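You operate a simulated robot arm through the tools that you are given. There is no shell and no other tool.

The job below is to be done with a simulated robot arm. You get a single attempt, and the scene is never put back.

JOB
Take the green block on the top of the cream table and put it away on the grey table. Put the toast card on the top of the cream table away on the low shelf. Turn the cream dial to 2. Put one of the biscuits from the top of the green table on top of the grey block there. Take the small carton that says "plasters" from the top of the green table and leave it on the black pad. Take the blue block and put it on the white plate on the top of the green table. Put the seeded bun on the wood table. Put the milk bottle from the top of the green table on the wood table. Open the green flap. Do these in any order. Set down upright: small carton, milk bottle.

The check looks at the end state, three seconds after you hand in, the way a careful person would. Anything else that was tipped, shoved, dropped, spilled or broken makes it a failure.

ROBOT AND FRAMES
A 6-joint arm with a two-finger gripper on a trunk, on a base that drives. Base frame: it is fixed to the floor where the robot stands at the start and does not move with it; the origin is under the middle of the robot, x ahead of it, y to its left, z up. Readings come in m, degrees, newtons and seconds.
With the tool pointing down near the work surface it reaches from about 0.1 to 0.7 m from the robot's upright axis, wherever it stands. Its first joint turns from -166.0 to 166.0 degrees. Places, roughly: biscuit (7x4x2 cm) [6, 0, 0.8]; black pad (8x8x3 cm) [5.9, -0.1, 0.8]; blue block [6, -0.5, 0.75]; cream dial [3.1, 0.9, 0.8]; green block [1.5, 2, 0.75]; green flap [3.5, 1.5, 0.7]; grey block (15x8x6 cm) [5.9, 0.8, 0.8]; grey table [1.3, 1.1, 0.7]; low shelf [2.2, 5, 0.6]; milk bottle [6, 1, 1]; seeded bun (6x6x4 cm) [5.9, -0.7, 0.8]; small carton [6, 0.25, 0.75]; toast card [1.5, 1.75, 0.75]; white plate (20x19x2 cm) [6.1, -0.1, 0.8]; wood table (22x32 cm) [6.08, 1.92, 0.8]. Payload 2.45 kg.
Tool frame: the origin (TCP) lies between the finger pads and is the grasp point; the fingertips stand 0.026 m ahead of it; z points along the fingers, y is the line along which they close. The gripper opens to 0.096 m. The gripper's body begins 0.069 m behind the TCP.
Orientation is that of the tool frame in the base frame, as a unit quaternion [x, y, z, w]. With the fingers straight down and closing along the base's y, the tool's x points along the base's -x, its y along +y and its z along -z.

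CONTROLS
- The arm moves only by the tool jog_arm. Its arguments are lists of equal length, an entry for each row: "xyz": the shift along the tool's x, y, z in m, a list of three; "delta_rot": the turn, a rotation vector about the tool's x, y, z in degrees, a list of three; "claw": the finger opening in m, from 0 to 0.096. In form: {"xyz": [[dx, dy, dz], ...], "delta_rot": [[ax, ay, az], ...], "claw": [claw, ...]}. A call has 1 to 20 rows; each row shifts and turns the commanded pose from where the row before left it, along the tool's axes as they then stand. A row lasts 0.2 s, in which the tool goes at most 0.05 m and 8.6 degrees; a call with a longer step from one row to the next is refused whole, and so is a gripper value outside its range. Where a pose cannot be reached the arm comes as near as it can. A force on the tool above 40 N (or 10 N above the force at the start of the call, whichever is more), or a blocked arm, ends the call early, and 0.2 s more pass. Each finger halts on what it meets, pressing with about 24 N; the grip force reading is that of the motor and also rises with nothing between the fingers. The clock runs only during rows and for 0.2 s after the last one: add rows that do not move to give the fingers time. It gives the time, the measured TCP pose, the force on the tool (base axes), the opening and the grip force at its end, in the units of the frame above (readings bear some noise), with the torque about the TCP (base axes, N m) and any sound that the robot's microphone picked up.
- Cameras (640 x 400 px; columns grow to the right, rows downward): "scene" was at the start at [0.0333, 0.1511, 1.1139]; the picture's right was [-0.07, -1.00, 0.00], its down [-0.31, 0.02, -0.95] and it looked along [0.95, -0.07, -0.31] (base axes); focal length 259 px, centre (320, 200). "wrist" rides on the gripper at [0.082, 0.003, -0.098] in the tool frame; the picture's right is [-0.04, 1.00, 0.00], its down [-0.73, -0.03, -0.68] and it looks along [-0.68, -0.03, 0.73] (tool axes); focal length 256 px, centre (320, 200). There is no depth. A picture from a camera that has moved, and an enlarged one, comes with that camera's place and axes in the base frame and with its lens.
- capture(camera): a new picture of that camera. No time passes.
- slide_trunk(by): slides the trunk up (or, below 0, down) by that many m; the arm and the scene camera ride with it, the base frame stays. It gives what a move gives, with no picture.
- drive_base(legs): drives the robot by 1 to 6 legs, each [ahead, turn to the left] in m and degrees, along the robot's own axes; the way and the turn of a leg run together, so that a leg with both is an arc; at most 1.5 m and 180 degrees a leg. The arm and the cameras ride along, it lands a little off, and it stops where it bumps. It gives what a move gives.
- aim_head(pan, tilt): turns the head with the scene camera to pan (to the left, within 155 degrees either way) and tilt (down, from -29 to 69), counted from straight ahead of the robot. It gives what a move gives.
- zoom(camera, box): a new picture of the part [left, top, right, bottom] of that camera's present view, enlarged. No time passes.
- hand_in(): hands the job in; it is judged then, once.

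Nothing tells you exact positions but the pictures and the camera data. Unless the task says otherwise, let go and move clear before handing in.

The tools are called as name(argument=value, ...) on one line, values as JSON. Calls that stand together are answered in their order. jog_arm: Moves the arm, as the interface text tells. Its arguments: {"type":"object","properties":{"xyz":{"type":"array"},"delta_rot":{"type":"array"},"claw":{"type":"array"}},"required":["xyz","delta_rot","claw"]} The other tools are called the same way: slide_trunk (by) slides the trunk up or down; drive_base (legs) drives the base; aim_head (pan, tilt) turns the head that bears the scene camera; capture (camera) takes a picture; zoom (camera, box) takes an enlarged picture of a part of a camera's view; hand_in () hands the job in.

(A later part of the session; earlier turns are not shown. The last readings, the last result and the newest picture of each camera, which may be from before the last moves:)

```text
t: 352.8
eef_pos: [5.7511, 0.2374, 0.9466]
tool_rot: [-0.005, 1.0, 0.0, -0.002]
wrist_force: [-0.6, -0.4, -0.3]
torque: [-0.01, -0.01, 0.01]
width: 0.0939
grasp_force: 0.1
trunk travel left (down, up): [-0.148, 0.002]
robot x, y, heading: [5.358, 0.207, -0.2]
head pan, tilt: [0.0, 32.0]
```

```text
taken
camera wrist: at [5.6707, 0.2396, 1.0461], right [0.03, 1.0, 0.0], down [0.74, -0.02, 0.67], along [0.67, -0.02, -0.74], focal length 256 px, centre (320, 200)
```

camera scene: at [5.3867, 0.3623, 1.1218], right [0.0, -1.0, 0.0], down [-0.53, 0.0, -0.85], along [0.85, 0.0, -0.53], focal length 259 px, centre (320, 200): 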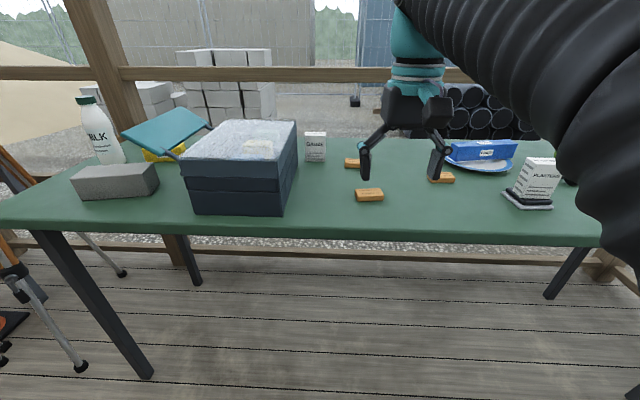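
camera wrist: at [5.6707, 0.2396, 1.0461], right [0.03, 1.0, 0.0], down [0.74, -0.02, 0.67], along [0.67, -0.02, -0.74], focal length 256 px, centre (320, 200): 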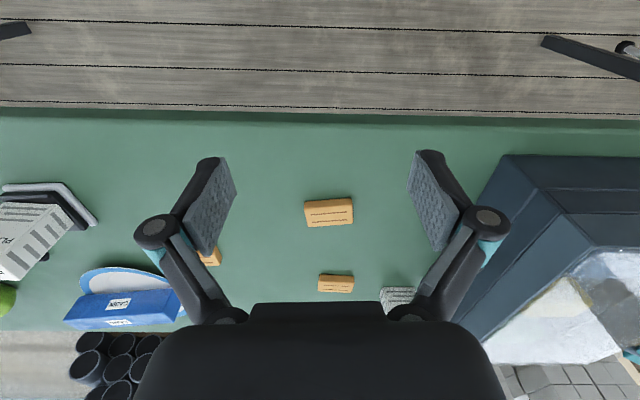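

Biscuit at about (5.898, 0.243), ~6×4 cm. I move over it and lower around its ends.

jog_arm(xyz=[[-0.037, 0.0015, 0], [-0.037, 0.0015, 0], [-0.037, 0.0015, 0], [-0.037, 0.0015, 0], [0, 0, 0.03], [0, 0, 0.03], [0, 0, 0]], delta_rot=[[0, 0, 0], [0, 0, 0], [0, 0, 0], [0, 0, -4], [0, 0, 0], [0, 0, 0], [0, 0, 0]], claw=[0.094, 0.094, 0.094, 0.094, 0.094, 0.094, 0.094])

capture(camera="wrist")

zoom(camera="scene", box=[300, 130, 460, 230])

```text
t: 354.4
eef_pos: [5.9008, 0.2439, 0.8852]
tool_rot: [-0.04, 0.999, 0.0, -0.003]
wrist_force: [0.8, -0.5, -0.1]
torque: [0.0, -0.01, -0.01]
width: 0.0941
grasp_force: 0.0
trunk travel left (down, up): [-0.148, 0.002]
robot x, y, heading: [5.3564, 0.2019, -0.3]
head pan, tilt: [0.0, 32.0]
```

```text
taken
camera wrist: at [5.8205, 0.2414, 0.9838], right [-0.04, 1.0, 0.0], down [0.74, 0.03, 0.68], along [0.67, 0.03, -0.74], focal length 256 px, centre (320, 200)
```

wrist: 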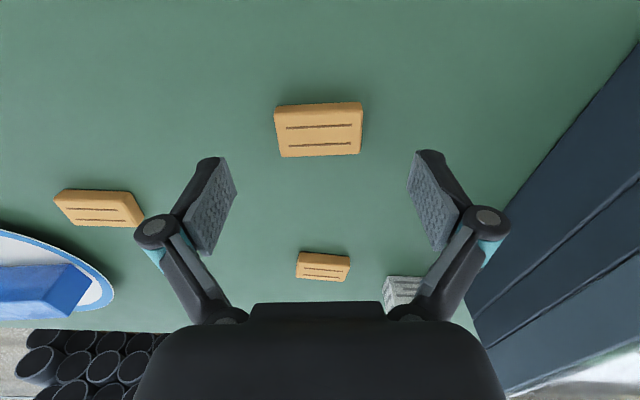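

```text
4.00 times, centred on (380, 180) of scene
camera zoom: at [5.3868, 0.3624, 1.1218], right [0.0, -1.0, 0.0], down [-0.53, 0.0, -0.85], along [0.85, 0.0, -0.53], focal length 1037 px, centre (80, 280)
```

zoom: 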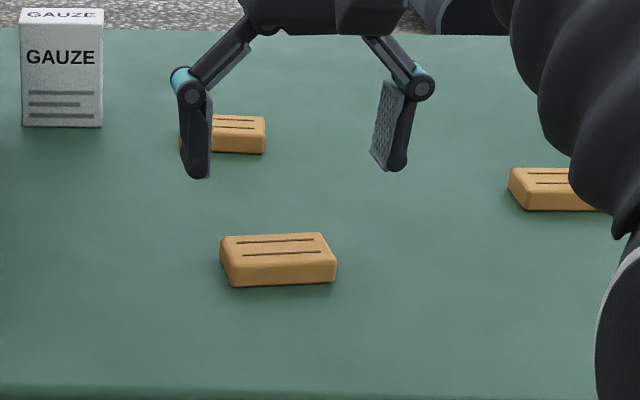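

Aligned within a few mm. Lower and close on the biscuit.

jog_arm(xyz=[[-0.005, 0, 0.02], [0, 0, 0.02], [0, 0, 0.006], [0, 0, 0], [0, 0, 0], [0, 0, 0], [0, 0, 0]], delta_rot=[[0, 0, 0], [0, 0, 0], [0, 0, 0], [0, 0, 0], [0, 0, 0], [0, 0, 0], [0, 0, 0]], claw=[0.094, 0.094, 0.094, 0.08, 0.06, 0.045, 0.045])

capture(camera="wrist")

zoom(camera="scene", box=[300, 130, 460, 230])

```text
t: 356.0
eef_pos: [5.9049, 0.2428, 0.8396]
tool_rot: [-0.04, 0.999, 0.0, -0.003]
wrist_force: [-0.1, -0.1, 10.6]
torque: [0.0, 0.0, 0.0]
width: 0.0455
grasp_force: 6.1
trunk travel left (down, up): [-0.148, 0.002]
robot x, y, heading: [5.356, 0.2037, -0.1]
head pan, tilt: [0.0, 32.0]
```

```text
taken
camera wrist: at [5.824, 0.2407, 0.9388], right [-0.04, 1.0, 0.0], down [0.74, 0.03, 0.68], along [0.67, 0.03, -0.74], focal length 256 px, centre (320, 200)
```

wrist: 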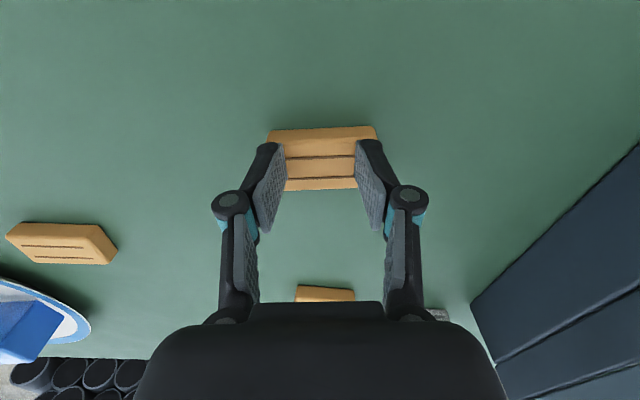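

```text
4.00 times, centred on (380, 180) of scene
camera zoom: at [5.3864, 0.3624, 1.1219], right [0.0, -1.0, 0.0], down [-0.53, 0.0, -0.85], along [0.85, 0.0, -0.53], focal length 1037 px, centre (80, 280)
```

zoom: 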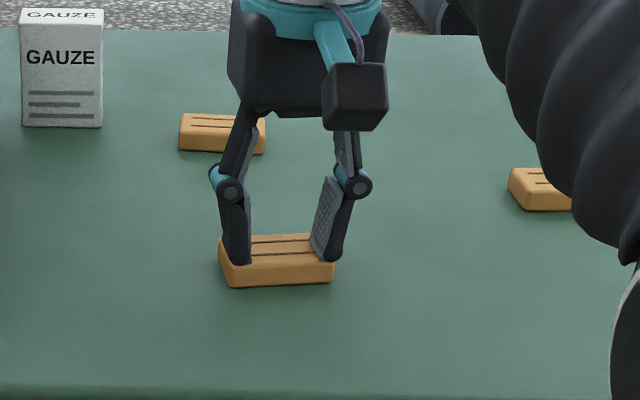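

The fingers slid over the biscuit's top — the table is ~1.5 cm lower than I estimated. I raise a touch, reopen, go lower, and close again.

jog_arm(xyz=[[0, 0, -0.005], [0, 0, 0], [0, 0, 0], [0, 0, 0], [0, 0, 0.008], [0, 0, 0.006], [0, 0, 0]], delta_rot=[[0, 0, 0], [0, 0, 0], [0, 0, 0], [0, 0, 0], [0, 0, 0], [0, 0, 0], [0, 0, 0]], claw=[0.06, 0.08, 0.094, 0.094, 0.094, 0.094, 0.094])

capture(camera="wrist")

zoom(camera="scene", box=[300, 130, 460, 230])

```text
t: 357.6
eef_pos: [5.9035, 0.2446, 0.8319]
tool_rot: [-0.041, 0.999, -0.001, -0.003]
wrist_force: [-0.1, 0.1, 0.4]
torque: [-0.01, -0.02, 0.01]
width: 0.0939
grasp_force: 0.1
trunk travel left (down, up): [-0.148, 0.002]
robot x, y, heading: [5.3613, 0.2037, -0.1]
head pan, tilt: [0.0, 32.0]
```

```text
taken
camera wrist: at [5.8235, 0.2419, 0.9306], right [-0.04, 1.0, 0.0], down [0.74, 0.03, 0.67], along [0.67, 0.03, -0.74], focal length 256 px, centre (320, 200)
```

wrist: 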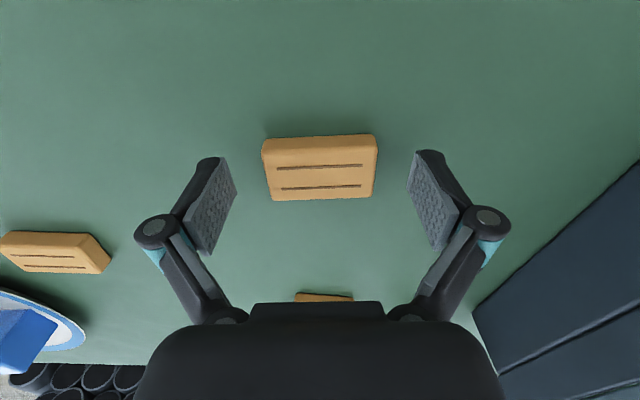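

```text
4.00 times, centred on (380, 180) of scene
camera zoom: at [5.3867, 0.3624, 1.1218], right [0.0, -1.0, 0.0], down [-0.53, 0.0, -0.85], along [0.85, 0.0, -0.53], focal length 1037 px, centre (80, 280)
```

zoom: 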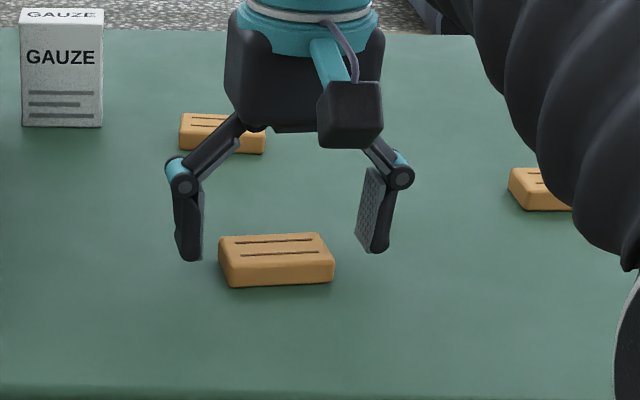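

jog_arm(xyz=[[-0.003, 0, 0.004], [0, 0, 0.003], [0, 0, 0]], delta_rot=[[0, 0, 0], [0, 0, 0], [0, 0, 0]], claw=[0.094, 0.094, 0.094])

jog_arm(xyz=[[0, 0, 0.002], [0, 0, 0.002], [0, 0, 0]], delta_rot=[[0, 0, 0], [0, 0, 0], [0, 0, 0]], claw=[0.094, 0.094, 0.094])

zoom(camera="scene", box=[320, 150, 420, 213])

```text
t: 358.4
eef_pos: [5.9061, 0.245, 0.8241]
tool_rot: [-0.04, 0.999, -0.001, -0.003]
wrist_force: [0.3, -0.7, -1.2]
torque: [0.01, -0.02, 0.0]
width: 0.0939
grasp_force: 0.0
trunk travel left (down, up): [-0.148, 0.002]
robot x, y, heading: [5.356, 0.2052, -0.4]
head pan, tilt: [0.0, 32.0]
```

```text
t: 359.2
eef_pos: [5.9065, 0.2461, 0.8197]
tool_rot: [-0.04, 0.999, 0.0, -0.003]
wrist_force: [-0.7, -0.9, -0.1]
torque: [0.01, 0.01, 0.04]
width: 0.094
grasp_force: 0.0
trunk travel left (down, up): [-0.148, 0.002]
robot x, y, heading: [5.3602, 0.203, -0.1]
head pan, tilt: [0.0, 32.0]
```

```text
6.35 times, centred on (370, 182) of scene
camera zoom: at [5.3867, 0.3624, 1.1218], right [0.0, -1.0, 0.0], down [-0.53, 0.0, -0.85], along [0.85, 0.0, -0.53], focal length 1646 px, centre (2, 318)
```

zoom: 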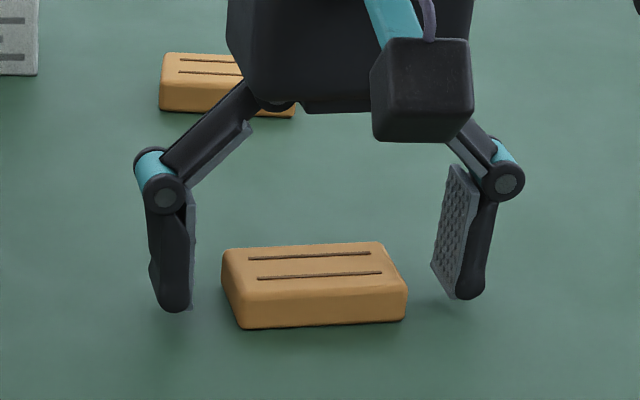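

Now the tips are alongside the biscuit. Close.

jog_arm(xyz=[[0, 0, 0], [0, 0, 0], [0, 0, 0], [0, 0, 0], [0, 0, 0]], delta_rot=[[0, 0, 0], [0, 0, 0], [0, 0, 0], [0, 0, 0], [0, 0, 0]], claw=[0.08, 0.06, 0.045, 0.045, 0.045])

jog_arm(xyz=[[0, 0, -0.02], [0, 0, -0.03], [0, 0, -0.03], [0, 0, 0]], delta_rot=[[0, 0, 0], [0, 0, 0], [0, 0, 0], [0, 0, 0]], claw=[0.045, 0.045, 0.045, 0.045])

capture(camera="wrist")

zoom(camera="scene", box=[300, 110, 460, 210])

```text
t: 360.6
eef_pos: [5.906, 0.2453, 0.8224]
tool_rot: [-0.04, 0.999, 0.0, 0.001]
wrist_force: [-5.4, 0.3, 14.0]
torque: [0.04, 0.2, 0.02]
width: 0.061
grasp_force: 23.4
trunk travel left (down, up): [-0.148, 0.002]
robot x, y, heading: [5.3538, 0.2029, -0.4]
head pan, tilt: [0.0, 32.0]
stopped in row 5: the force on the tool passed its limit at 41 N (the readings are from after the stop); the commanded pose is now the measured one
```

```text
t: 361.6
eef_pos: [5.9079, 0.2451, 0.9001]
tool_rot: [-0.041, 0.999, 0.0, -0.001]
wrist_force: [1.2, -0.7, -0.1]
torque: [0.0, 0.02, 0.04]
width: 0.061
grasp_force: 23.6
trunk travel left (down, up): [-0.148, 0.002]
robot x, y, heading: [5.3559, 0.2035, -0.5]
head pan, tilt: [0.0, 32.0]
```

```text
taken
camera wrist: at [5.8271, 0.2425, 0.9995], right [-0.04, 1.0, 0.0], down [0.73, 0.03, 0.68], along [0.68, 0.03, -0.74], focal length 256 px, centre (320, 200)
```

wrist: 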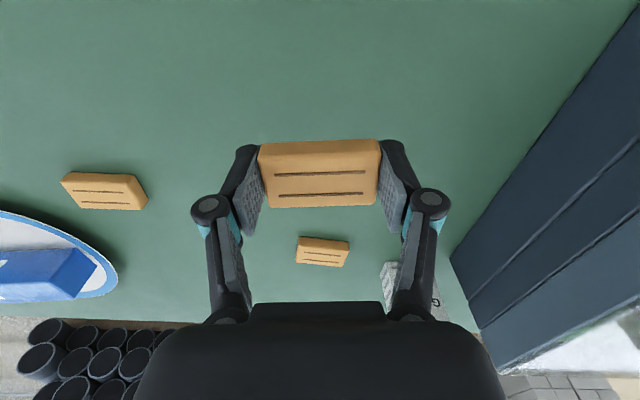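

```text
4.00 times, centred on (380, 160) of scene
camera zoom: at [5.3868, 0.3624, 1.1218], right [0.0, -1.0, 0.0], down [-0.53, 0.0, -0.85], along [0.85, 0.0, -0.53], focal length 1037 px, centre (80, 360)
```

zoom: 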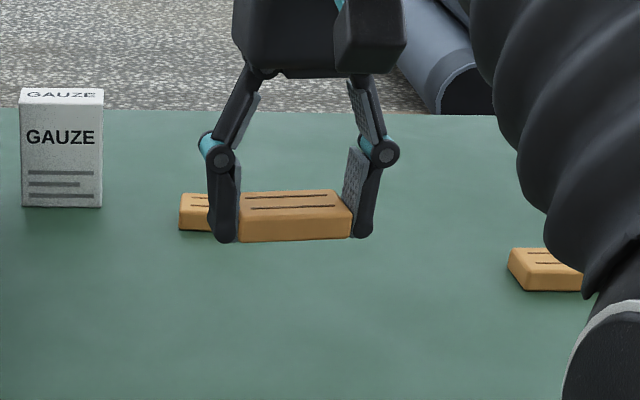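

The biscuit is held (61 mm). I'll retract, raise, and shift the base left toward the grey block at y≈0.8.

jog_arm(xyz=[[0.0375, 0, -0.012], [0.0375, 0, -0.012], [0.0375, 0, -0.012], [0.0375, 0, 0], [0, 0, 0]], delta_rot=[[0, 0, 4], [0, 0, 0], [0, 0, 0], [0, 0, 0], [0, 0, 0]], claw=[0.045, 0.045, 0.045, 0.045, 0.045])

drive_base(legs=[[0, 90], [0.52, 0], [0, -90]])

aim_head(pan=5, tilt=32)

capture(camera="scene")

capture(camera="wrist")

```text
t: 362.8
eef_pos: [5.7552, 0.2412, 0.937]
tool_rot: [-0.006, 1.0, 0.0, -0.001]
wrist_force: [0.4, -0.1, -1.0]
torque: [0.0, -0.01, -0.03]
width: 0.0609
grasp_force: 23.9
trunk travel left (down, up): [-0.148, 0.002]
robot x, y, heading: [5.356, 0.2053, -0.2]
head pan, tilt: [0.0, 32.0]
```

```text
t: 373.5
eef_pos: [5.7691, 0.7606, 0.9371]
tool_rot: [0.007, 1.0, 0.0, 0.0]
wrist_force: [0.2, 0.2, -0.1]
torque: [-0.01, 0.0, -0.02]
width: 0.0606
grasp_force: 24.1
trunk travel left (down, up): [-0.148, 0.002]
robot x, y, heading: [5.3691, 0.7332, -1.9]
head pan, tilt: [0.0, 32.0]
```

```text
t: 374.1
eef_pos: [5.7688, 0.7589, 0.9373]
tool_rot: [0.007, 1.0, 0.0, -0.002]
wrist_force: [-0.1, -0.7, -0.8]
torque: [0.01, 0.01, 0.01]
width: 0.0609
grasp_force: 24.5
trunk travel left (down, up): [-0.148, 0.002]
robot x, y, heading: [5.3692, 0.7354, -1.2]
head pan, tilt: [5.0, 32.0]
```

```text
taken
camera scene: at [5.4024, 0.898, 1.1218], right [0.06, -1.0, 0.0], down [-0.53, -0.03, -0.85], along [0.85, 0.05, -0.53], focal length 259 px, centre (320, 200)
```

scene: 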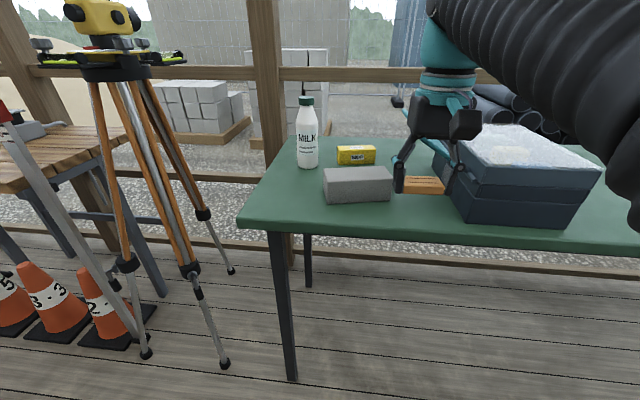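

```text
taken
camera wrist: at [5.6881, 0.7634, 1.0357], right [0.05, 1.0, 0.0], down [0.73, -0.04, 0.68], along [0.68, -0.04, -0.73], focal length 256 px, centre (320, 200)
```

wrist: 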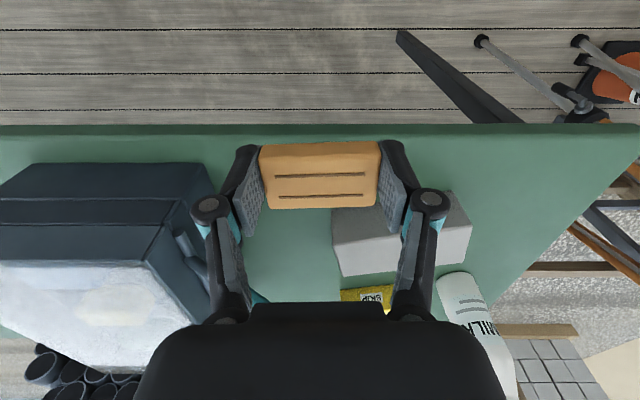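

The grey block's top centre is at about (5.957, 0.843), turned ~10°. The cooler's open lid ends near y≈0.75, so I'll first shift left and align, then check before going in.

jog_arm(xyz=[[0, 0.033, 0], [0, 0.033, 0], [0, 0.033, 0], [0, 0, 0], [0, 0, 0]], delta_rot=[[0, 0, 0], [0, 0, 0], [0, 0, -5.2], [0, 0, -5.2], [0, 0, 0]], claw=[0.045, 0.045, 0.045, 0.045, 0.045])

capture(camera="wrist")

zoom(camera="scene", box=[280, 80, 520, 230])

```text
t: 375.3
eef_pos: [5.7697, 0.8582, 0.9355]
tool_rot: [-0.085, 0.996, 0.0, -0.001]
wrist_force: [0.2, 0.4, 1.2]
torque: [0.01, -0.01, -0.02]
width: 0.0606
grasp_force: 23.7
trunk travel left (down, up): [-0.148, 0.002]
robot x, y, heading: [5.3685, 0.7323, -1.6]
head pan, tilt: [5.0, 32.0]
```

```text
taken
camera wrist: at [5.6898, 0.8476, 1.035], right [-0.13, 0.99, 0.0], down [0.73, 0.09, 0.68], along [0.67, 0.09, -0.73], focal length 256 px, centre (320, 200)
```

wrist: 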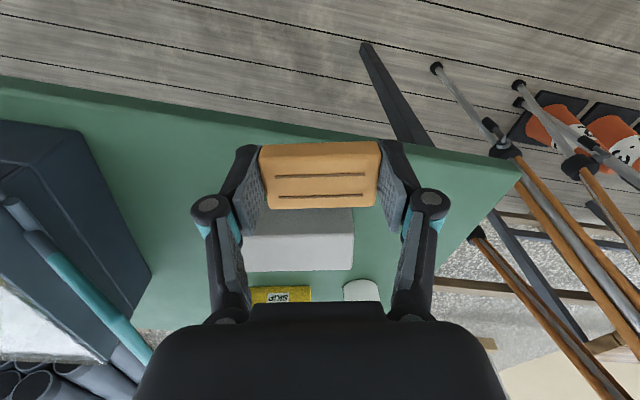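

```text
2.67 times, centred on (400, 155) of scene
camera zoom: at [5.4024, 0.8981, 1.1218], right [0.06, -1.0, 0.0], down [-0.53, -0.03, -0.85], along [0.85, 0.05, -0.53], focal length 691 px, centre (107, 320)
```

zoom: 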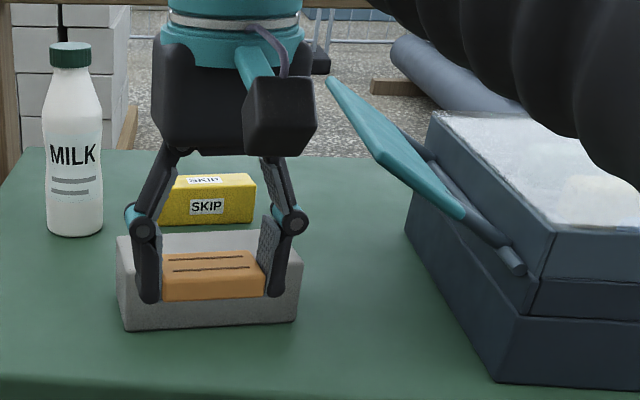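

The lid is clear of the path. I move in over the grey block at the current height.

jog_arm(xyz=[[-0.0358, -0.0078, 0], [-0.0358, -0.0078, 0], [-0.0358, -0.0078, 0], [-0.0358, -0.0078, 0.005], [-0.0358, -0.0078, 0.01], [0, 0, 0]], delta_rot=[[0, 0, 0], [0, 0, 0], [0, 0, 0], [0, 0, 0], [0, 0, 0], [0, 0, 0]], claw=[0.045, 0.045, 0.045, 0.045, 0.045, 0.045])

capture(camera="wrist")

zoom(camera="scene", box=[280, 80, 520, 230])

```text
t: 376.7
eef_pos: [5.9528, 0.8508, 0.9219]
tool_rot: [-0.084, 0.996, 0.0, -0.001]
wrist_force: [-0.4, -0.2, -0.4]
torque: [-0.01, -0.01, -0.02]
width: 0.0607
grasp_force: 24.3
trunk travel left (down, up): [-0.148, 0.002]
robot x, y, heading: [5.3657, 0.7367, -1.4]
head pan, tilt: [5.0, 32.0]
```

```text
taken
camera wrist: at [5.8722, 0.8405, 1.0202], right [-0.13, 0.99, 0.0], down [0.73, 0.09, 0.68], along [0.67, 0.09, -0.73], focal length 256 px, centre (320, 200)
```

wrist: 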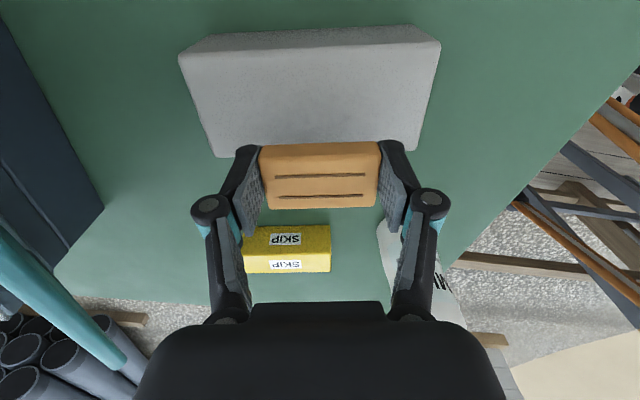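

```text
2.67 times, centred on (400, 155) of scene
camera zoom: at [5.4024, 0.8981, 1.1218], right [0.06, -1.0, 0.0], down [-0.53, -0.03, -0.85], along [0.85, 0.05, -0.53], focal length 691 px, centre (107, 320)
```

zoom: 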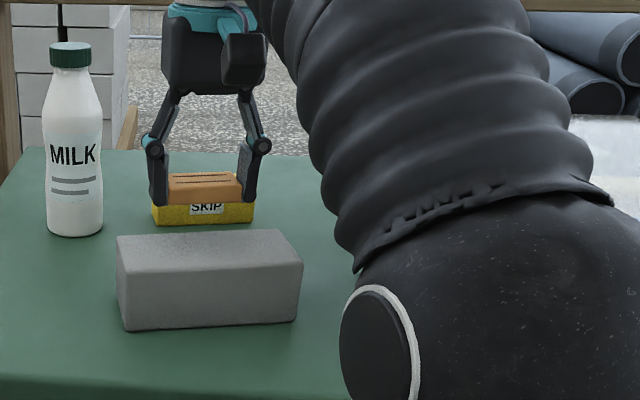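

The block's top centre works out at (5.942, 0.847), so I shift back 11 mm and lower, then descend in small steps.

jog_arm(xyz=[[0.0115, -0.002, 0.012], [0, 0, 0.015], [0, 0, 0]], delta_rot=[[0, 0, 0], [0, 0, 0], [0, 0, 0]], claw=[0.045, 0.045, 0.045])

capture(camera="wrist")

zoom(camera="scene", box=[280, 110, 440, 210])

```text
t: 377.5
eef_pos: [5.9404, 0.8459, 0.8942]
tool_rot: [-0.084, 0.996, 0.0, -0.001]
wrist_force: [0.7, 0.6, -0.2]
torque: [-0.01, 0.0, -0.01]
width: 0.0608
grasp_force: 23.6
trunk travel left (down, up): [-0.148, 0.002]
robot x, y, heading: [5.3661, 0.7315, -1.6]
head pan, tilt: [5.0, 32.0]
```

```text
taken
camera wrist: at [5.861, 0.8354, 0.9932], right [-0.13, 0.99, 0.0], down [0.73, 0.09, 0.68], along [0.67, 0.09, -0.73], focal length 256 px, centre (320, 200)
```

wrist: 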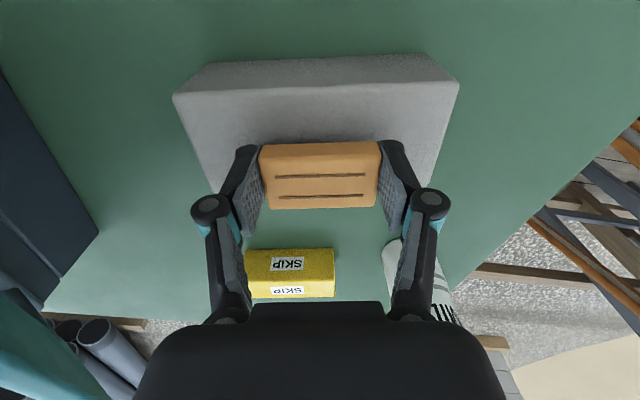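

```text
4.00 times, centred on (360, 160) of scene
camera zoom: at [5.4025, 0.8981, 1.1218], right [0.06, -1.0, 0.0], down [-0.53, -0.03, -0.85], along [0.85, 0.05, -0.53], focal length 1037 px, centre (160, 360)
```

zoom: 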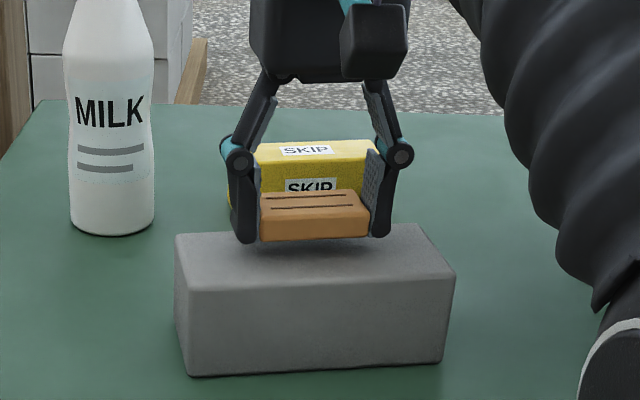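

The biscuit hovers over the middle of the block's top. Lower in small steps to contact.

jog_arm(xyz=[[0, 0, 0.005], [0, 0, 0.003], [0, 0, 0]], delta_rot=[[0, 0, 0], [0, 0, 0], [0, 0, 0]], claw=[0.045, 0.045, 0.045])

jog_arm(xyz=[[0, 0, 0.003], [0, 0, 0]], delta_rot=[[0, 0, 0], [0, 0, 0]], claw=[0.045, 0.045])

jog_arm(xyz=[[0, 0, 0.002], [0, 0, 0]], delta_rot=[[0, 0, 0], [0, 0, 0]], claw=[0.045, 0.045])

zoom(camera="scene", box=[280, 110, 440, 210])

```text
t: 378.3
eef_pos: [5.9432, 0.8464, 0.8852]
tool_rot: [-0.083, 0.997, 0.0, 0.0]
wrist_force: [0.4, -0.3, 0.9]
torque: [-0.01, -0.03, -0.04]
width: 0.0611
grasp_force: 23.9
trunk travel left (down, up): [-0.148, 0.002]
robot x, y, heading: [5.3672, 0.7309, -1.7]
head pan, tilt: [5.0, 32.0]
```

```text
t: 378.9
eef_pos: [5.9425, 0.8461, 0.8815]
tool_rot: [-0.083, 0.997, 0.0, -0.001]
wrist_force: [-0.2, -0.6, -0.7]
torque: [0.02, -0.02, 0.01]
width: 0.0609
grasp_force: 23.9
trunk travel left (down, up): [-0.148, 0.002]
robot x, y, heading: [5.3692, 0.7351, -1.6]
head pan, tilt: [5.0, 32.0]
```

```text
t: 379.5
eef_pos: [5.9419, 0.8446, 0.8825]
tool_rot: [-0.084, 0.997, 0.001, 0.001]
wrist_force: [3.8, 2.0, 9.4]
torque: [-0.03, -0.07, -0.02]
width: 0.0608
grasp_force: 24.2
trunk travel left (down, up): [-0.148, 0.002]
robot x, y, heading: [5.3686, 0.7341, -1.6]
head pan, tilt: [5.0, 32.0]
```

```text
4.00 times, centred on (360, 160) of scene
camera zoom: at [5.4022, 0.8981, 1.122], right [0.06, -1.0, 0.0], down [-0.53, -0.03, -0.85], along [0.85, 0.05, -0.53], focal length 1037 px, centre (160, 360)
```

zoom: 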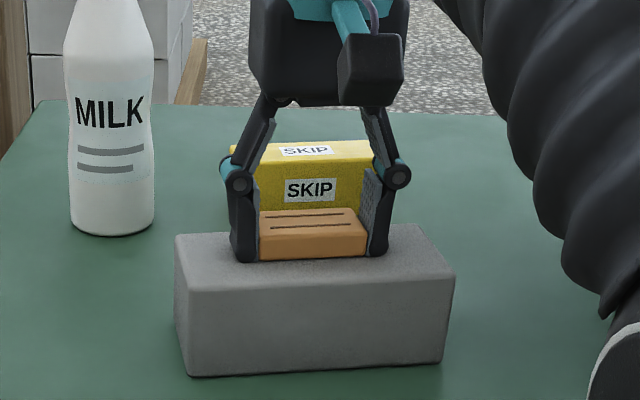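

Contact as expected. Release and lift clear.

jog_arm(xyz=[[0, 0, 0], [0, 0, 0], [0, 0, 0], [0, 0, 0]], delta_rot=[[0, 0, 0], [0, 0, 0], [0, 0, 0], [0, 0, 0]], claw=[0.065, 0.078, 0.085, 0.085])

jog_arm(xyz=[[0, 0, -0.02], [0, 0, -0.03], [0.02, 0, -0.01], [0.035, 0, 0], [0.035, 0, 0], [0.035, 0, 0], [0, 0, 0]], delta_rot=[[0, 0, 0], [0, 0, 0], [0, 0, 0], [0, 0, 0], [0, 0, 0], [0, 0, 0], [0, 0, 0]], claw=[0.085, 0.085, 0.085, 0.085, 0.085, 0.085, 0.085])

capture(camera="scene")

zoom(camera="scene", box=[260, 80, 460, 205])

```text
t: 380.5
eef_pos: [5.9424, 0.8462, 0.8819]
tool_rot: [-0.084, 0.996, 0.001, 0.0]
wrist_force: [0.2, 0.8, 0.1]
torque: [0.03, 0.0, -0.01]
width: 0.0848
grasp_force: 0.0
trunk travel left (down, up): [-0.148, 0.002]
robot x, y, heading: [5.3675, 0.733, -1.7]
head pan, tilt: [5.0, 32.0]
```

```text
t: 382.1
eef_pos: [5.8175, 0.825, 0.9393]
tool_rot: [-0.083, 0.997, 0.0, -0.001]
wrist_force: [0.6, 0.1, -0.7]
torque: [0.01, -0.01, -0.01]
width: 0.0849
grasp_force: 0.1
trunk travel left (down, up): [-0.148, 0.002]
robot x, y, heading: [5.3677, 0.7352, -1.9]
head pan, tilt: [5.0, 32.0]
```

```text
taken
camera scene: at [5.4025, 0.8981, 1.1218], right [0.06, -1.0, 0.0], down [-0.53, -0.03, -0.85], along [0.85, 0.05, -0.53], focal length 259 px, centre (320, 200)
```

scene: 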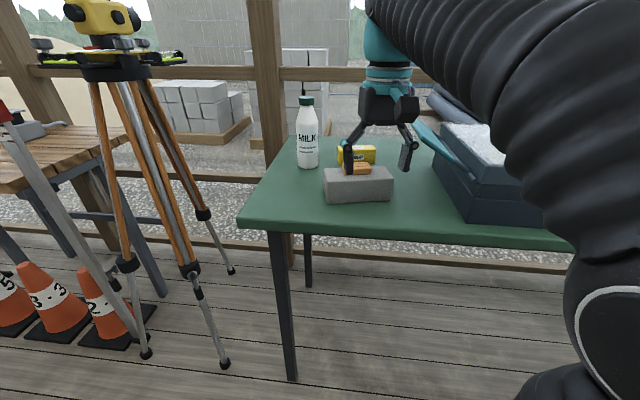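

```text
3.20 times, centred on (360, 142) of scene
camera zoom: at [5.4025, 0.8981, 1.1218], right [0.06, -1.0, 0.0], down [-0.53, -0.03, -0.85], along [0.85, 0.05, -0.53], focal length 830 px, centre (192, 384)
```

zoom: 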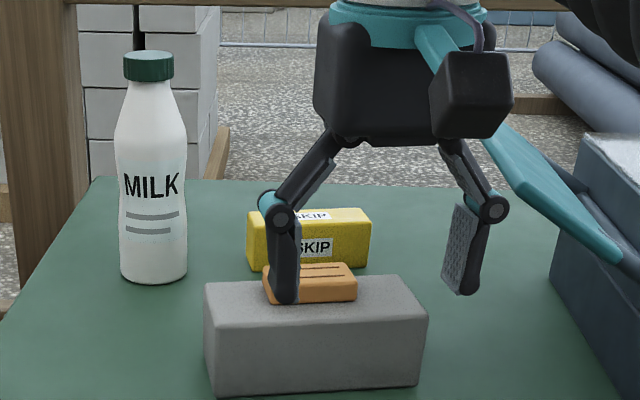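

The biscuit sits on the grey block. Before taking the milk bottle I want to inspect the wood table, so I'll drive over to face it.

jog_arm(xyz=[[0.03, 0, 0], [0.02, 0, 0]], delta_rot=[[0, 0, 5], [0, 0, 5]], claw=[0.085, 0.085])

drive_base(legs=[[0, 102], [1.2, 0], [0, -100]])

aim_head(pan=10, tilt=30)

capture(camera="scene")

capture(camera="wrist")

```text
t: 382.7
eef_pos: [5.7704, 0.8179, 0.9414]
tool_rot: [0.004, 1.0, 0.0, -0.001]
wrist_force: [0.3, 0.6, -0.4]
torque: [-0.02, 0.04, -0.03]
width: 0.0852
grasp_force: 0.1
trunk travel left (down, up): [-0.148, 0.002]
robot x, y, heading: [5.3685, 0.7335, -1.2]
head pan, tilt: [5.0, 32.0]
```

```text
t: 397.2
eef_pos: [5.5886, 1.9964, 0.9414]
tool_rot: [-0.002, 1.0, 0.0, 0.0]
wrist_force: [0.0, 0.8, -0.5]
torque: [0.04, 0.0, -0.04]
width: 0.0848
grasp_force: 0.0
trunk travel left (down, up): [-0.148, 0.002]
robot x, y, heading: [5.1875, 1.9039, -1.0]
head pan, tilt: [5.0, 32.0]
```

```text
t: 397.8
eef_pos: [5.5876, 1.9963, 0.9421]
tool_rot: [-0.002, 1.0, 0.0, -0.001]
wrist_force: [-0.2, -0.2, 1.6]
torque: [0.0, 0.03, 0.03]
width: 0.0849
grasp_force: 0.1
trunk travel left (down, up): [-0.148, 0.002]
robot x, y, heading: [5.1894, 1.9048, -0.6]
head pan, tilt: [10.0, 30.0]
```

```text
taken
camera scene: at [5.2195, 2.0796, 1.1249], right [0.16, -0.99, 0.0], down [-0.49, -0.08, -0.87], along [0.86, 0.14, -0.5], focal length 259 px, centre (320, 200)
```

scene: 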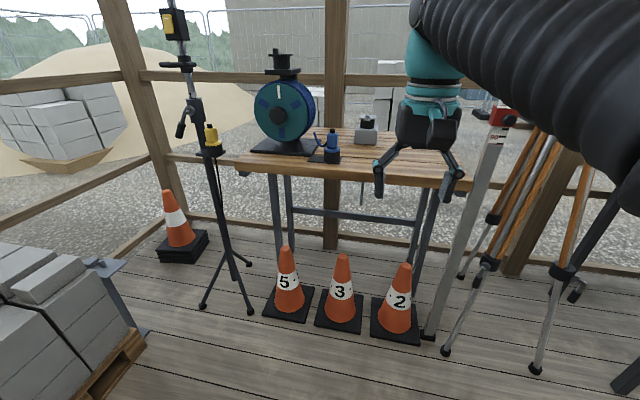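

```text
taken
camera wrist: at [5.5076, 1.9983, 1.0403], right [0.04, 1.0, 0.0], down [0.73, -0.03, 0.68], along [0.68, -0.02, -0.73], focal length 256 px, centre (320, 200)
```

wrist: 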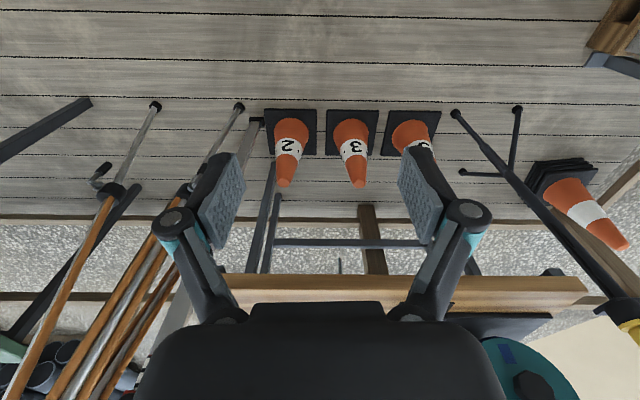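

The wood table has a reel, a small blue pump and a grey bottle; its right half is free. I'll zoom in and triangulate it.

zoom(camera="scene", box=[220, 80, 500, 255])

aim_head(pan=-25, tilt=30)

capture(camera="scene")

```text
2.29 times, centred on (360, 168) of scene
camera zoom: at [5.2195, 2.0796, 1.1249], right [0.16, -0.99, 0.0], down [-0.49, -0.08, -0.87], along [0.86, 0.14, -0.5], focal length 592 px, centre (229, 274)
```

zoom: 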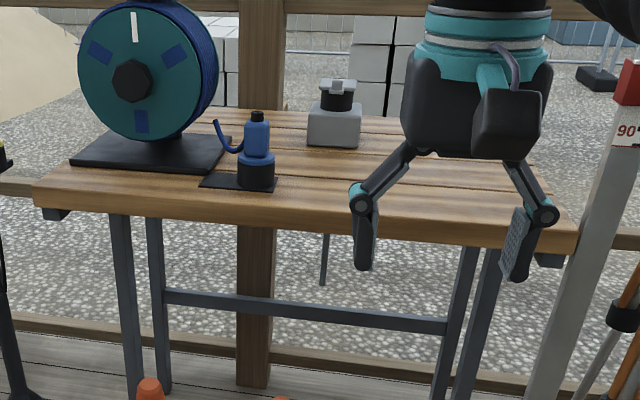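

```text
t: 398.9
eef_pos: [5.5878, 1.9954, 0.9408]
tool_rot: [-0.002, 1.0, 0.0, -0.001]
wrist_force: [-0.6, -0.6, -0.3]
torque: [-0.02, 0.0, 0.01]
width: 0.0851
grasp_force: 0.1
trunk travel left (down, up): [-0.148, 0.002]
robot x, y, heading: [5.1847, 1.9067, -0.8]
head pan, tilt: [-25.0, 30.0]
```

```text
taken
camera scene: at [5.2115, 2.0259, 1.125], right [-0.44, -0.9, 0.0], down [-0.45, 0.22, -0.87], along [0.78, -0.38, -0.5], focal length 259 px, centre (320, 200)
```

scene: 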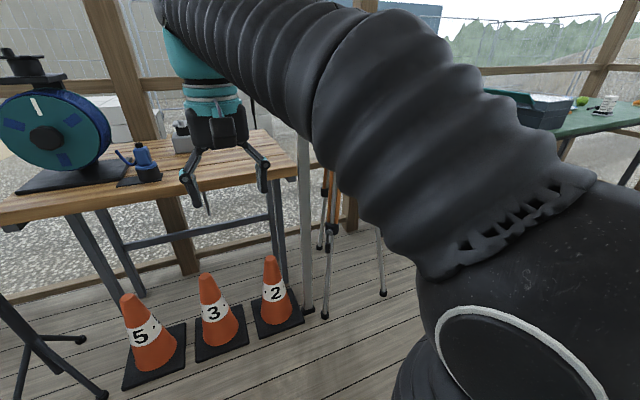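

The free part of the wood table is x≈5.95–6.2, y≈1.78–2.1 at z≈0.81, with the vertical staff just right of it at (6.0, 1.70). Now I drive back for the milk bottle.

drive_base(legs=[[0, -74.5], [0.96, 0], [0, 75]])

aim_head(pan=0, tilt=30)

capture(camera="scene")

capture(camera="wrist")

```text
t: 410.3
eef_pos: [5.8413, 1.0584, 0.942]
tool_rot: [-0.007, 1.0, 0.0, -0.001]
wrist_force: [1.0, 0.7, 0.7]
torque: [-0.03, 0.0, 0.01]
width: 0.0848
grasp_force: 0.1
trunk travel left (down, up): [-0.148, 0.002]
robot x, y, heading: [5.4415, 0.9669, -0.6]
head pan, tilt: [-25.0, 30.0]
```

```text
t: 411.2
eef_pos: [5.8412, 1.058, 0.942]
tool_rot: [-0.007, 1.0, 0.001, 0.0]
wrist_force: [0.4, 0.3, 0.2]
torque: [0.02, 0.01, 0.01]
width: 0.085
grasp_force: 0.2
trunk travel left (down, up): [-0.148, 0.002]
robot x, y, heading: [5.4448, 0.9638, -0.4]
head pan, tilt: [0.0, 30.0]
```

```text
taken
camera scene: at [5.4729, 1.1223, 1.125], right [-0.01, -1.0, 0.0], down [-0.5, 0.0, -0.87], along [0.87, -0.01, -0.5], focal length 259 px, centre (320, 200)
```

scene: 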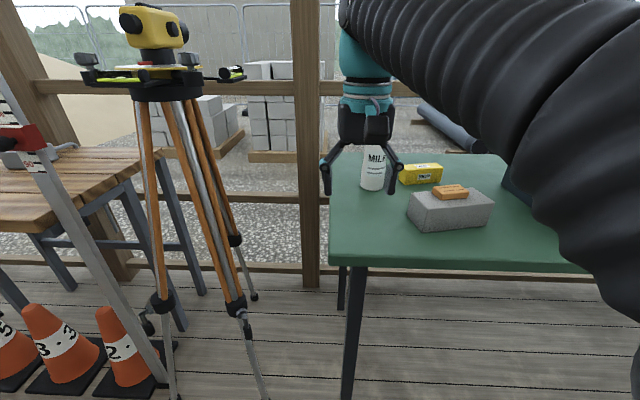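

```text
taken
camera wrist: at [5.7604, 1.0594, 1.0403], right [0.03, 1.0, 0.0], down [0.73, -0.02, 0.68], along [0.68, -0.02, -0.73], focal length 256 px, centre (320, 200)
```

wrist: 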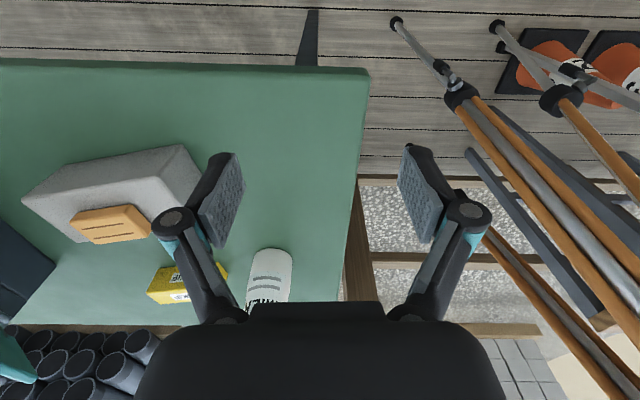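

The bottle stands at about (6.13, 0.971), Ø6.4 cm, ~19.5 cm tall. I'll pitch the tool 45° forward so I can grip its body without the palm hitting the cap.

jog_arm(xyz=[[-0.033, 0, 0], [-0.033, 0, 0], [-0.033, 0, 0], [0, 0, 0], [0, 0, 0], [0, 0, 0], [0, 0, 0], [0, 0, 0], [0, 0, 0], [0, 0, 0]], delta_rot=[[0, 0, 0], [0, 0, 0], [0, 0, 0], [0, -7.5, 0], [0, -7.5, 0], [0, -7.5, 0], [0, -7.5, 0], [0, -7.5, 0], [0, -7.5, 0], [0, 0, 0]], claw=[0.09, 0.094, 0.094, 0.094, 0.094, 0.094, 0.094, 0.094, 0.094, 0.094])

capture(camera="scene")

capture(camera="wrist")

```text
t: 413.4
eef_pos: [5.9404, 1.0598, 0.9423]
tool_rot: [-0.006, 0.924, 0.002, 0.383]
wrist_force: [-0.4, 0.7, 0.7]
torque: [0.01, 0.0, -0.03]
width: 0.094
grasp_force: 0.1
trunk travel left (down, up): [-0.148, 0.002]
robot x, y, heading: [5.441, 0.9641, -0.3]
head pan, tilt: [0.0, 30.0]
```

```text
taken
camera scene: at [5.4729, 1.1223, 1.125], right [-0.01, -1.0, 0.0], down [-0.5, 0.0, -0.87], along [0.87, -0.01, -0.5], focal length 259 px, centre (320, 200)
```

scene: 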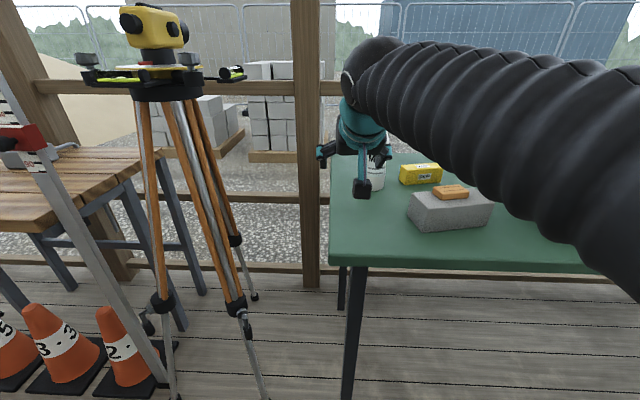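

```text
taken
camera wrist: at [5.8137, 1.0601, 0.9534], right [0.01, 1.0, 0.03], down [0.04, -0.03, 1.0], along [1.0, -0.01, -0.04], focal length 256 px, centre (320, 200)
```

wrist: 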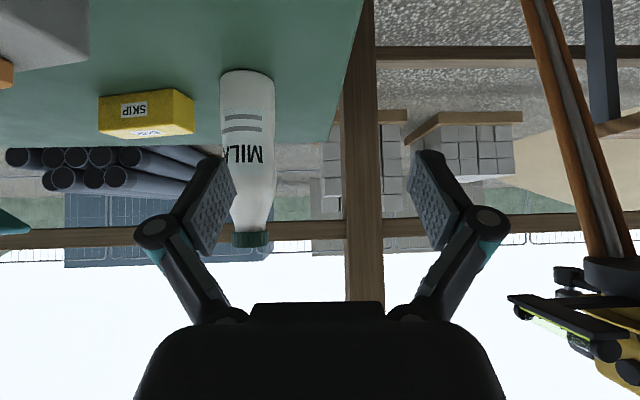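

The wrist camera now looks level at the bottle: y≈0.968, base z≈0.79, cap top ≈0.995. I shift into line with it at z≈0.90 and check.

jog_arm(xyz=[[0.0099, -0.03, 0.0099], [0.0099, -0.03, 0.0099], [0.0099, -0.03, 0.0099], [-0.0212, 0, 0.0212], [-0.0212, 0, 0.0212], [0, 0, 0]], delta_rot=[[0, 0, 0], [0, 0, 0], [0, 0, 0], [0, 0, 0], [0, 0, 0], [0, 0, 0]], claw=[0.094, 0.094, 0.094, 0.094, 0.094, 0.094])

capture(camera="wrist")

zoom(camera="scene", box=[280, 80, 520, 230])

```text
t: 414.8
eef_pos: [6.0002, 0.9689, 0.8996]
tool_rot: [-0.006, 0.924, 0.003, 0.382]
wrist_force: [0.1, 0.6, -0.3]
torque: [-0.02, 0.03, -0.03]
width: 0.0941
grasp_force: 0.0
trunk travel left (down, up): [-0.148, 0.002]
robot x, y, heading: [5.4416, 0.9653, -0.5]
head pan, tilt: [0.0, 30.0]
```

```text
taken
camera wrist: at [5.8744, 0.9706, 0.9108], right [0.01, 1.0, 0.03], down [0.04, -0.03, 1.0], along [1.0, -0.01, -0.04], focal length 256 px, centre (320, 200)
```

wrist: 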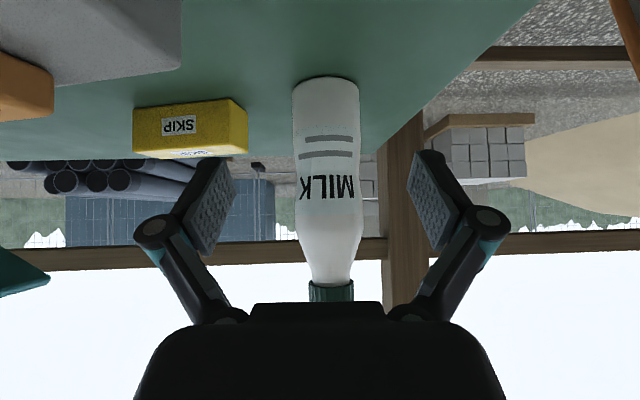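

```text
2.67 times, centred on (400, 155) of scene
camera zoom: at [5.4728, 1.1223, 1.125], right [-0.01, -1.0, 0.0], down [-0.5, 0.0, -0.87], along [0.87, -0.01, -0.5], focal length 691 px, centre (107, 320)
```

zoom: 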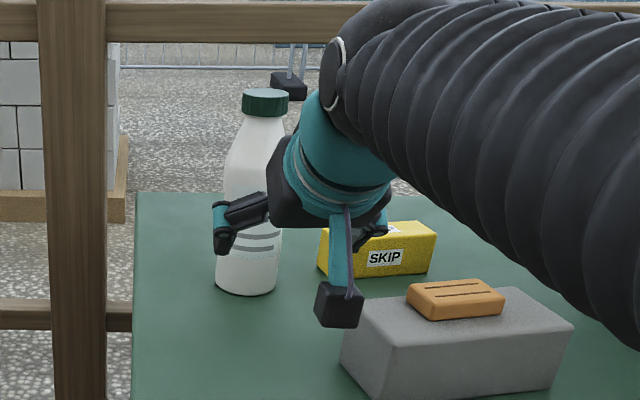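

The bottle is centred between the fingers. I advance the remaining ~118 mm and close gently.

jog_arm(xyz=[[-0.0209, 0.002, 0.0209], [-0.0209, 0.001, 0.0209], [-0.0209, 0, 0.0209], [0, 0, 0]], delta_rot=[[0, 0, 0], [0, 0, 0], [0, 0, 0], [0, 0, 0]], claw=[0.094, 0.094, 0.094, 0.094])

capture(camera="wrist")

zoom(camera="scene", box=[280, 80, 520, 230])

```text
t: 415.8
eef_pos: [6.0917, 0.9716, 0.9015]
tool_rot: [-0.007, 0.924, 0.003, 0.382]
wrist_force: [-0.1, -1.1, 0.5]
torque: [0.0, 0.02, -0.01]
width: 0.0939
grasp_force: 0.0
trunk travel left (down, up): [-0.148, 0.002]
robot x, y, heading: [5.4391, 0.9672, -0.6]
head pan, tilt: [0.0, 30.0]
```

```text
taken
camera wrist: at [5.9649, 0.9731, 0.9144], right [0.01, 1.0, 0.03], down [0.04, -0.03, 1.0], along [1.0, -0.01, -0.04], focal length 256 px, centre (320, 200)
```

wrist: 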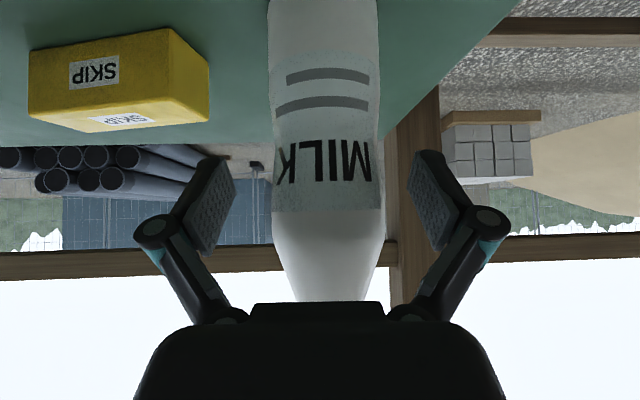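

```text
2.67 times, centred on (400, 155) of scene
camera zoom: at [5.4728, 1.1223, 1.125], right [-0.01, -1.0, 0.0], down [-0.5, 0.0, -0.87], along [0.87, -0.01, -0.5], focal length 691 px, centre (107, 320)
```

zoom: 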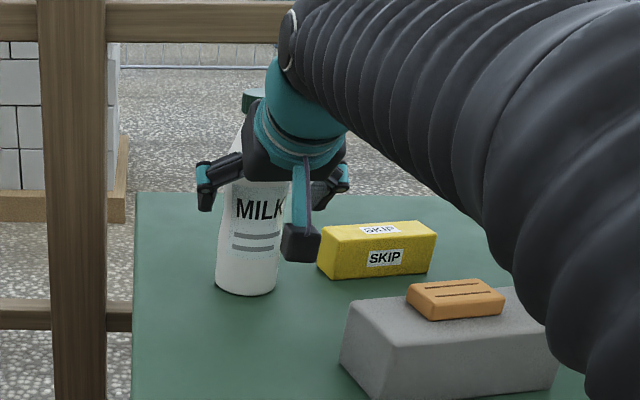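

26 mm more to the bottle axis, then close.

jog_arm(xyz=[[-0.0184, 0.002, 0.0184], [0, 0, 0], [0, 0, 0], [0, 0, 0], [0, 0, 0], [0, 0, 0]], delta_rot=[[0, 0, 0], [0, 0, 0], [0, 0, 0], [0, 0, 0], [0, 0, 0], [0, 0, 0]], claw=[0.094, 0.08, 0.065, 0.05, 0.05, 0.05])

capture(camera="wrist")

zoom(camera="scene", box=[280, 80, 520, 230])

```text
t: 417.2
eef_pos: [6.1164, 0.974, 0.901]
tool_rot: [-0.007, 0.924, 0.003, 0.382]
wrist_force: [0.4, 1.7, 2.0]
torque: [0.16, -0.2, 0.09]
width: 0.0596
grasp_force: 23.9
trunk travel left (down, up): [-0.148, 0.002]
robot x, y, heading: [5.443, 0.9673, -0.7]
head pan, tilt: [0.0, 30.0]
```

```text
taken
camera wrist: at [5.9906, 0.975, 0.9132], right [0.01, 1.0, 0.03], down [0.04, -0.03, 1.0], along [1.0, -0.01, -0.04], focal length 256 px, centre (320, 200)
```

wrist: 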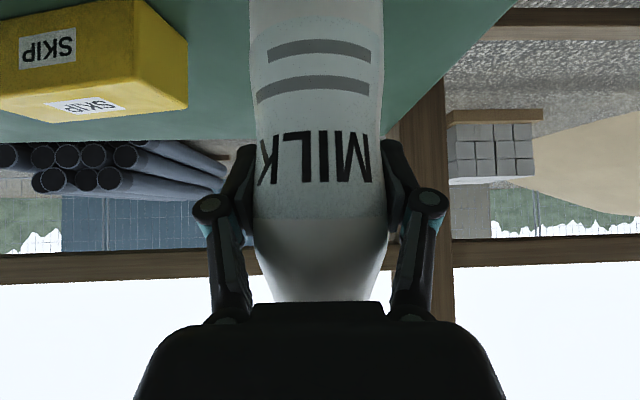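

```text
2.67 times, centred on (400, 155) of scene
camera zoom: at [5.4728, 1.1223, 1.125], right [-0.01, -1.0, 0.0], down [-0.5, 0.0, -0.87], along [0.87, -0.01, -0.5], focal length 691 px, centre (107, 320)
```

zoom: 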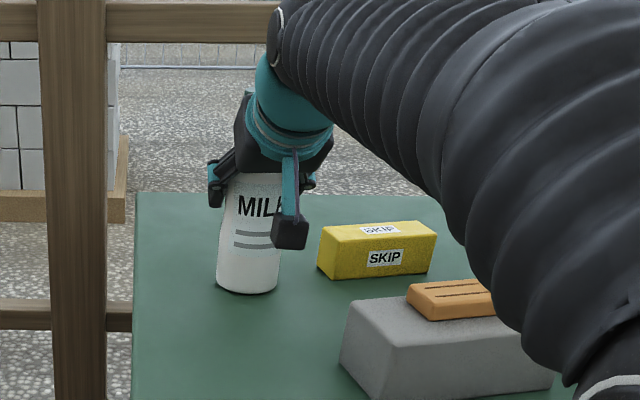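

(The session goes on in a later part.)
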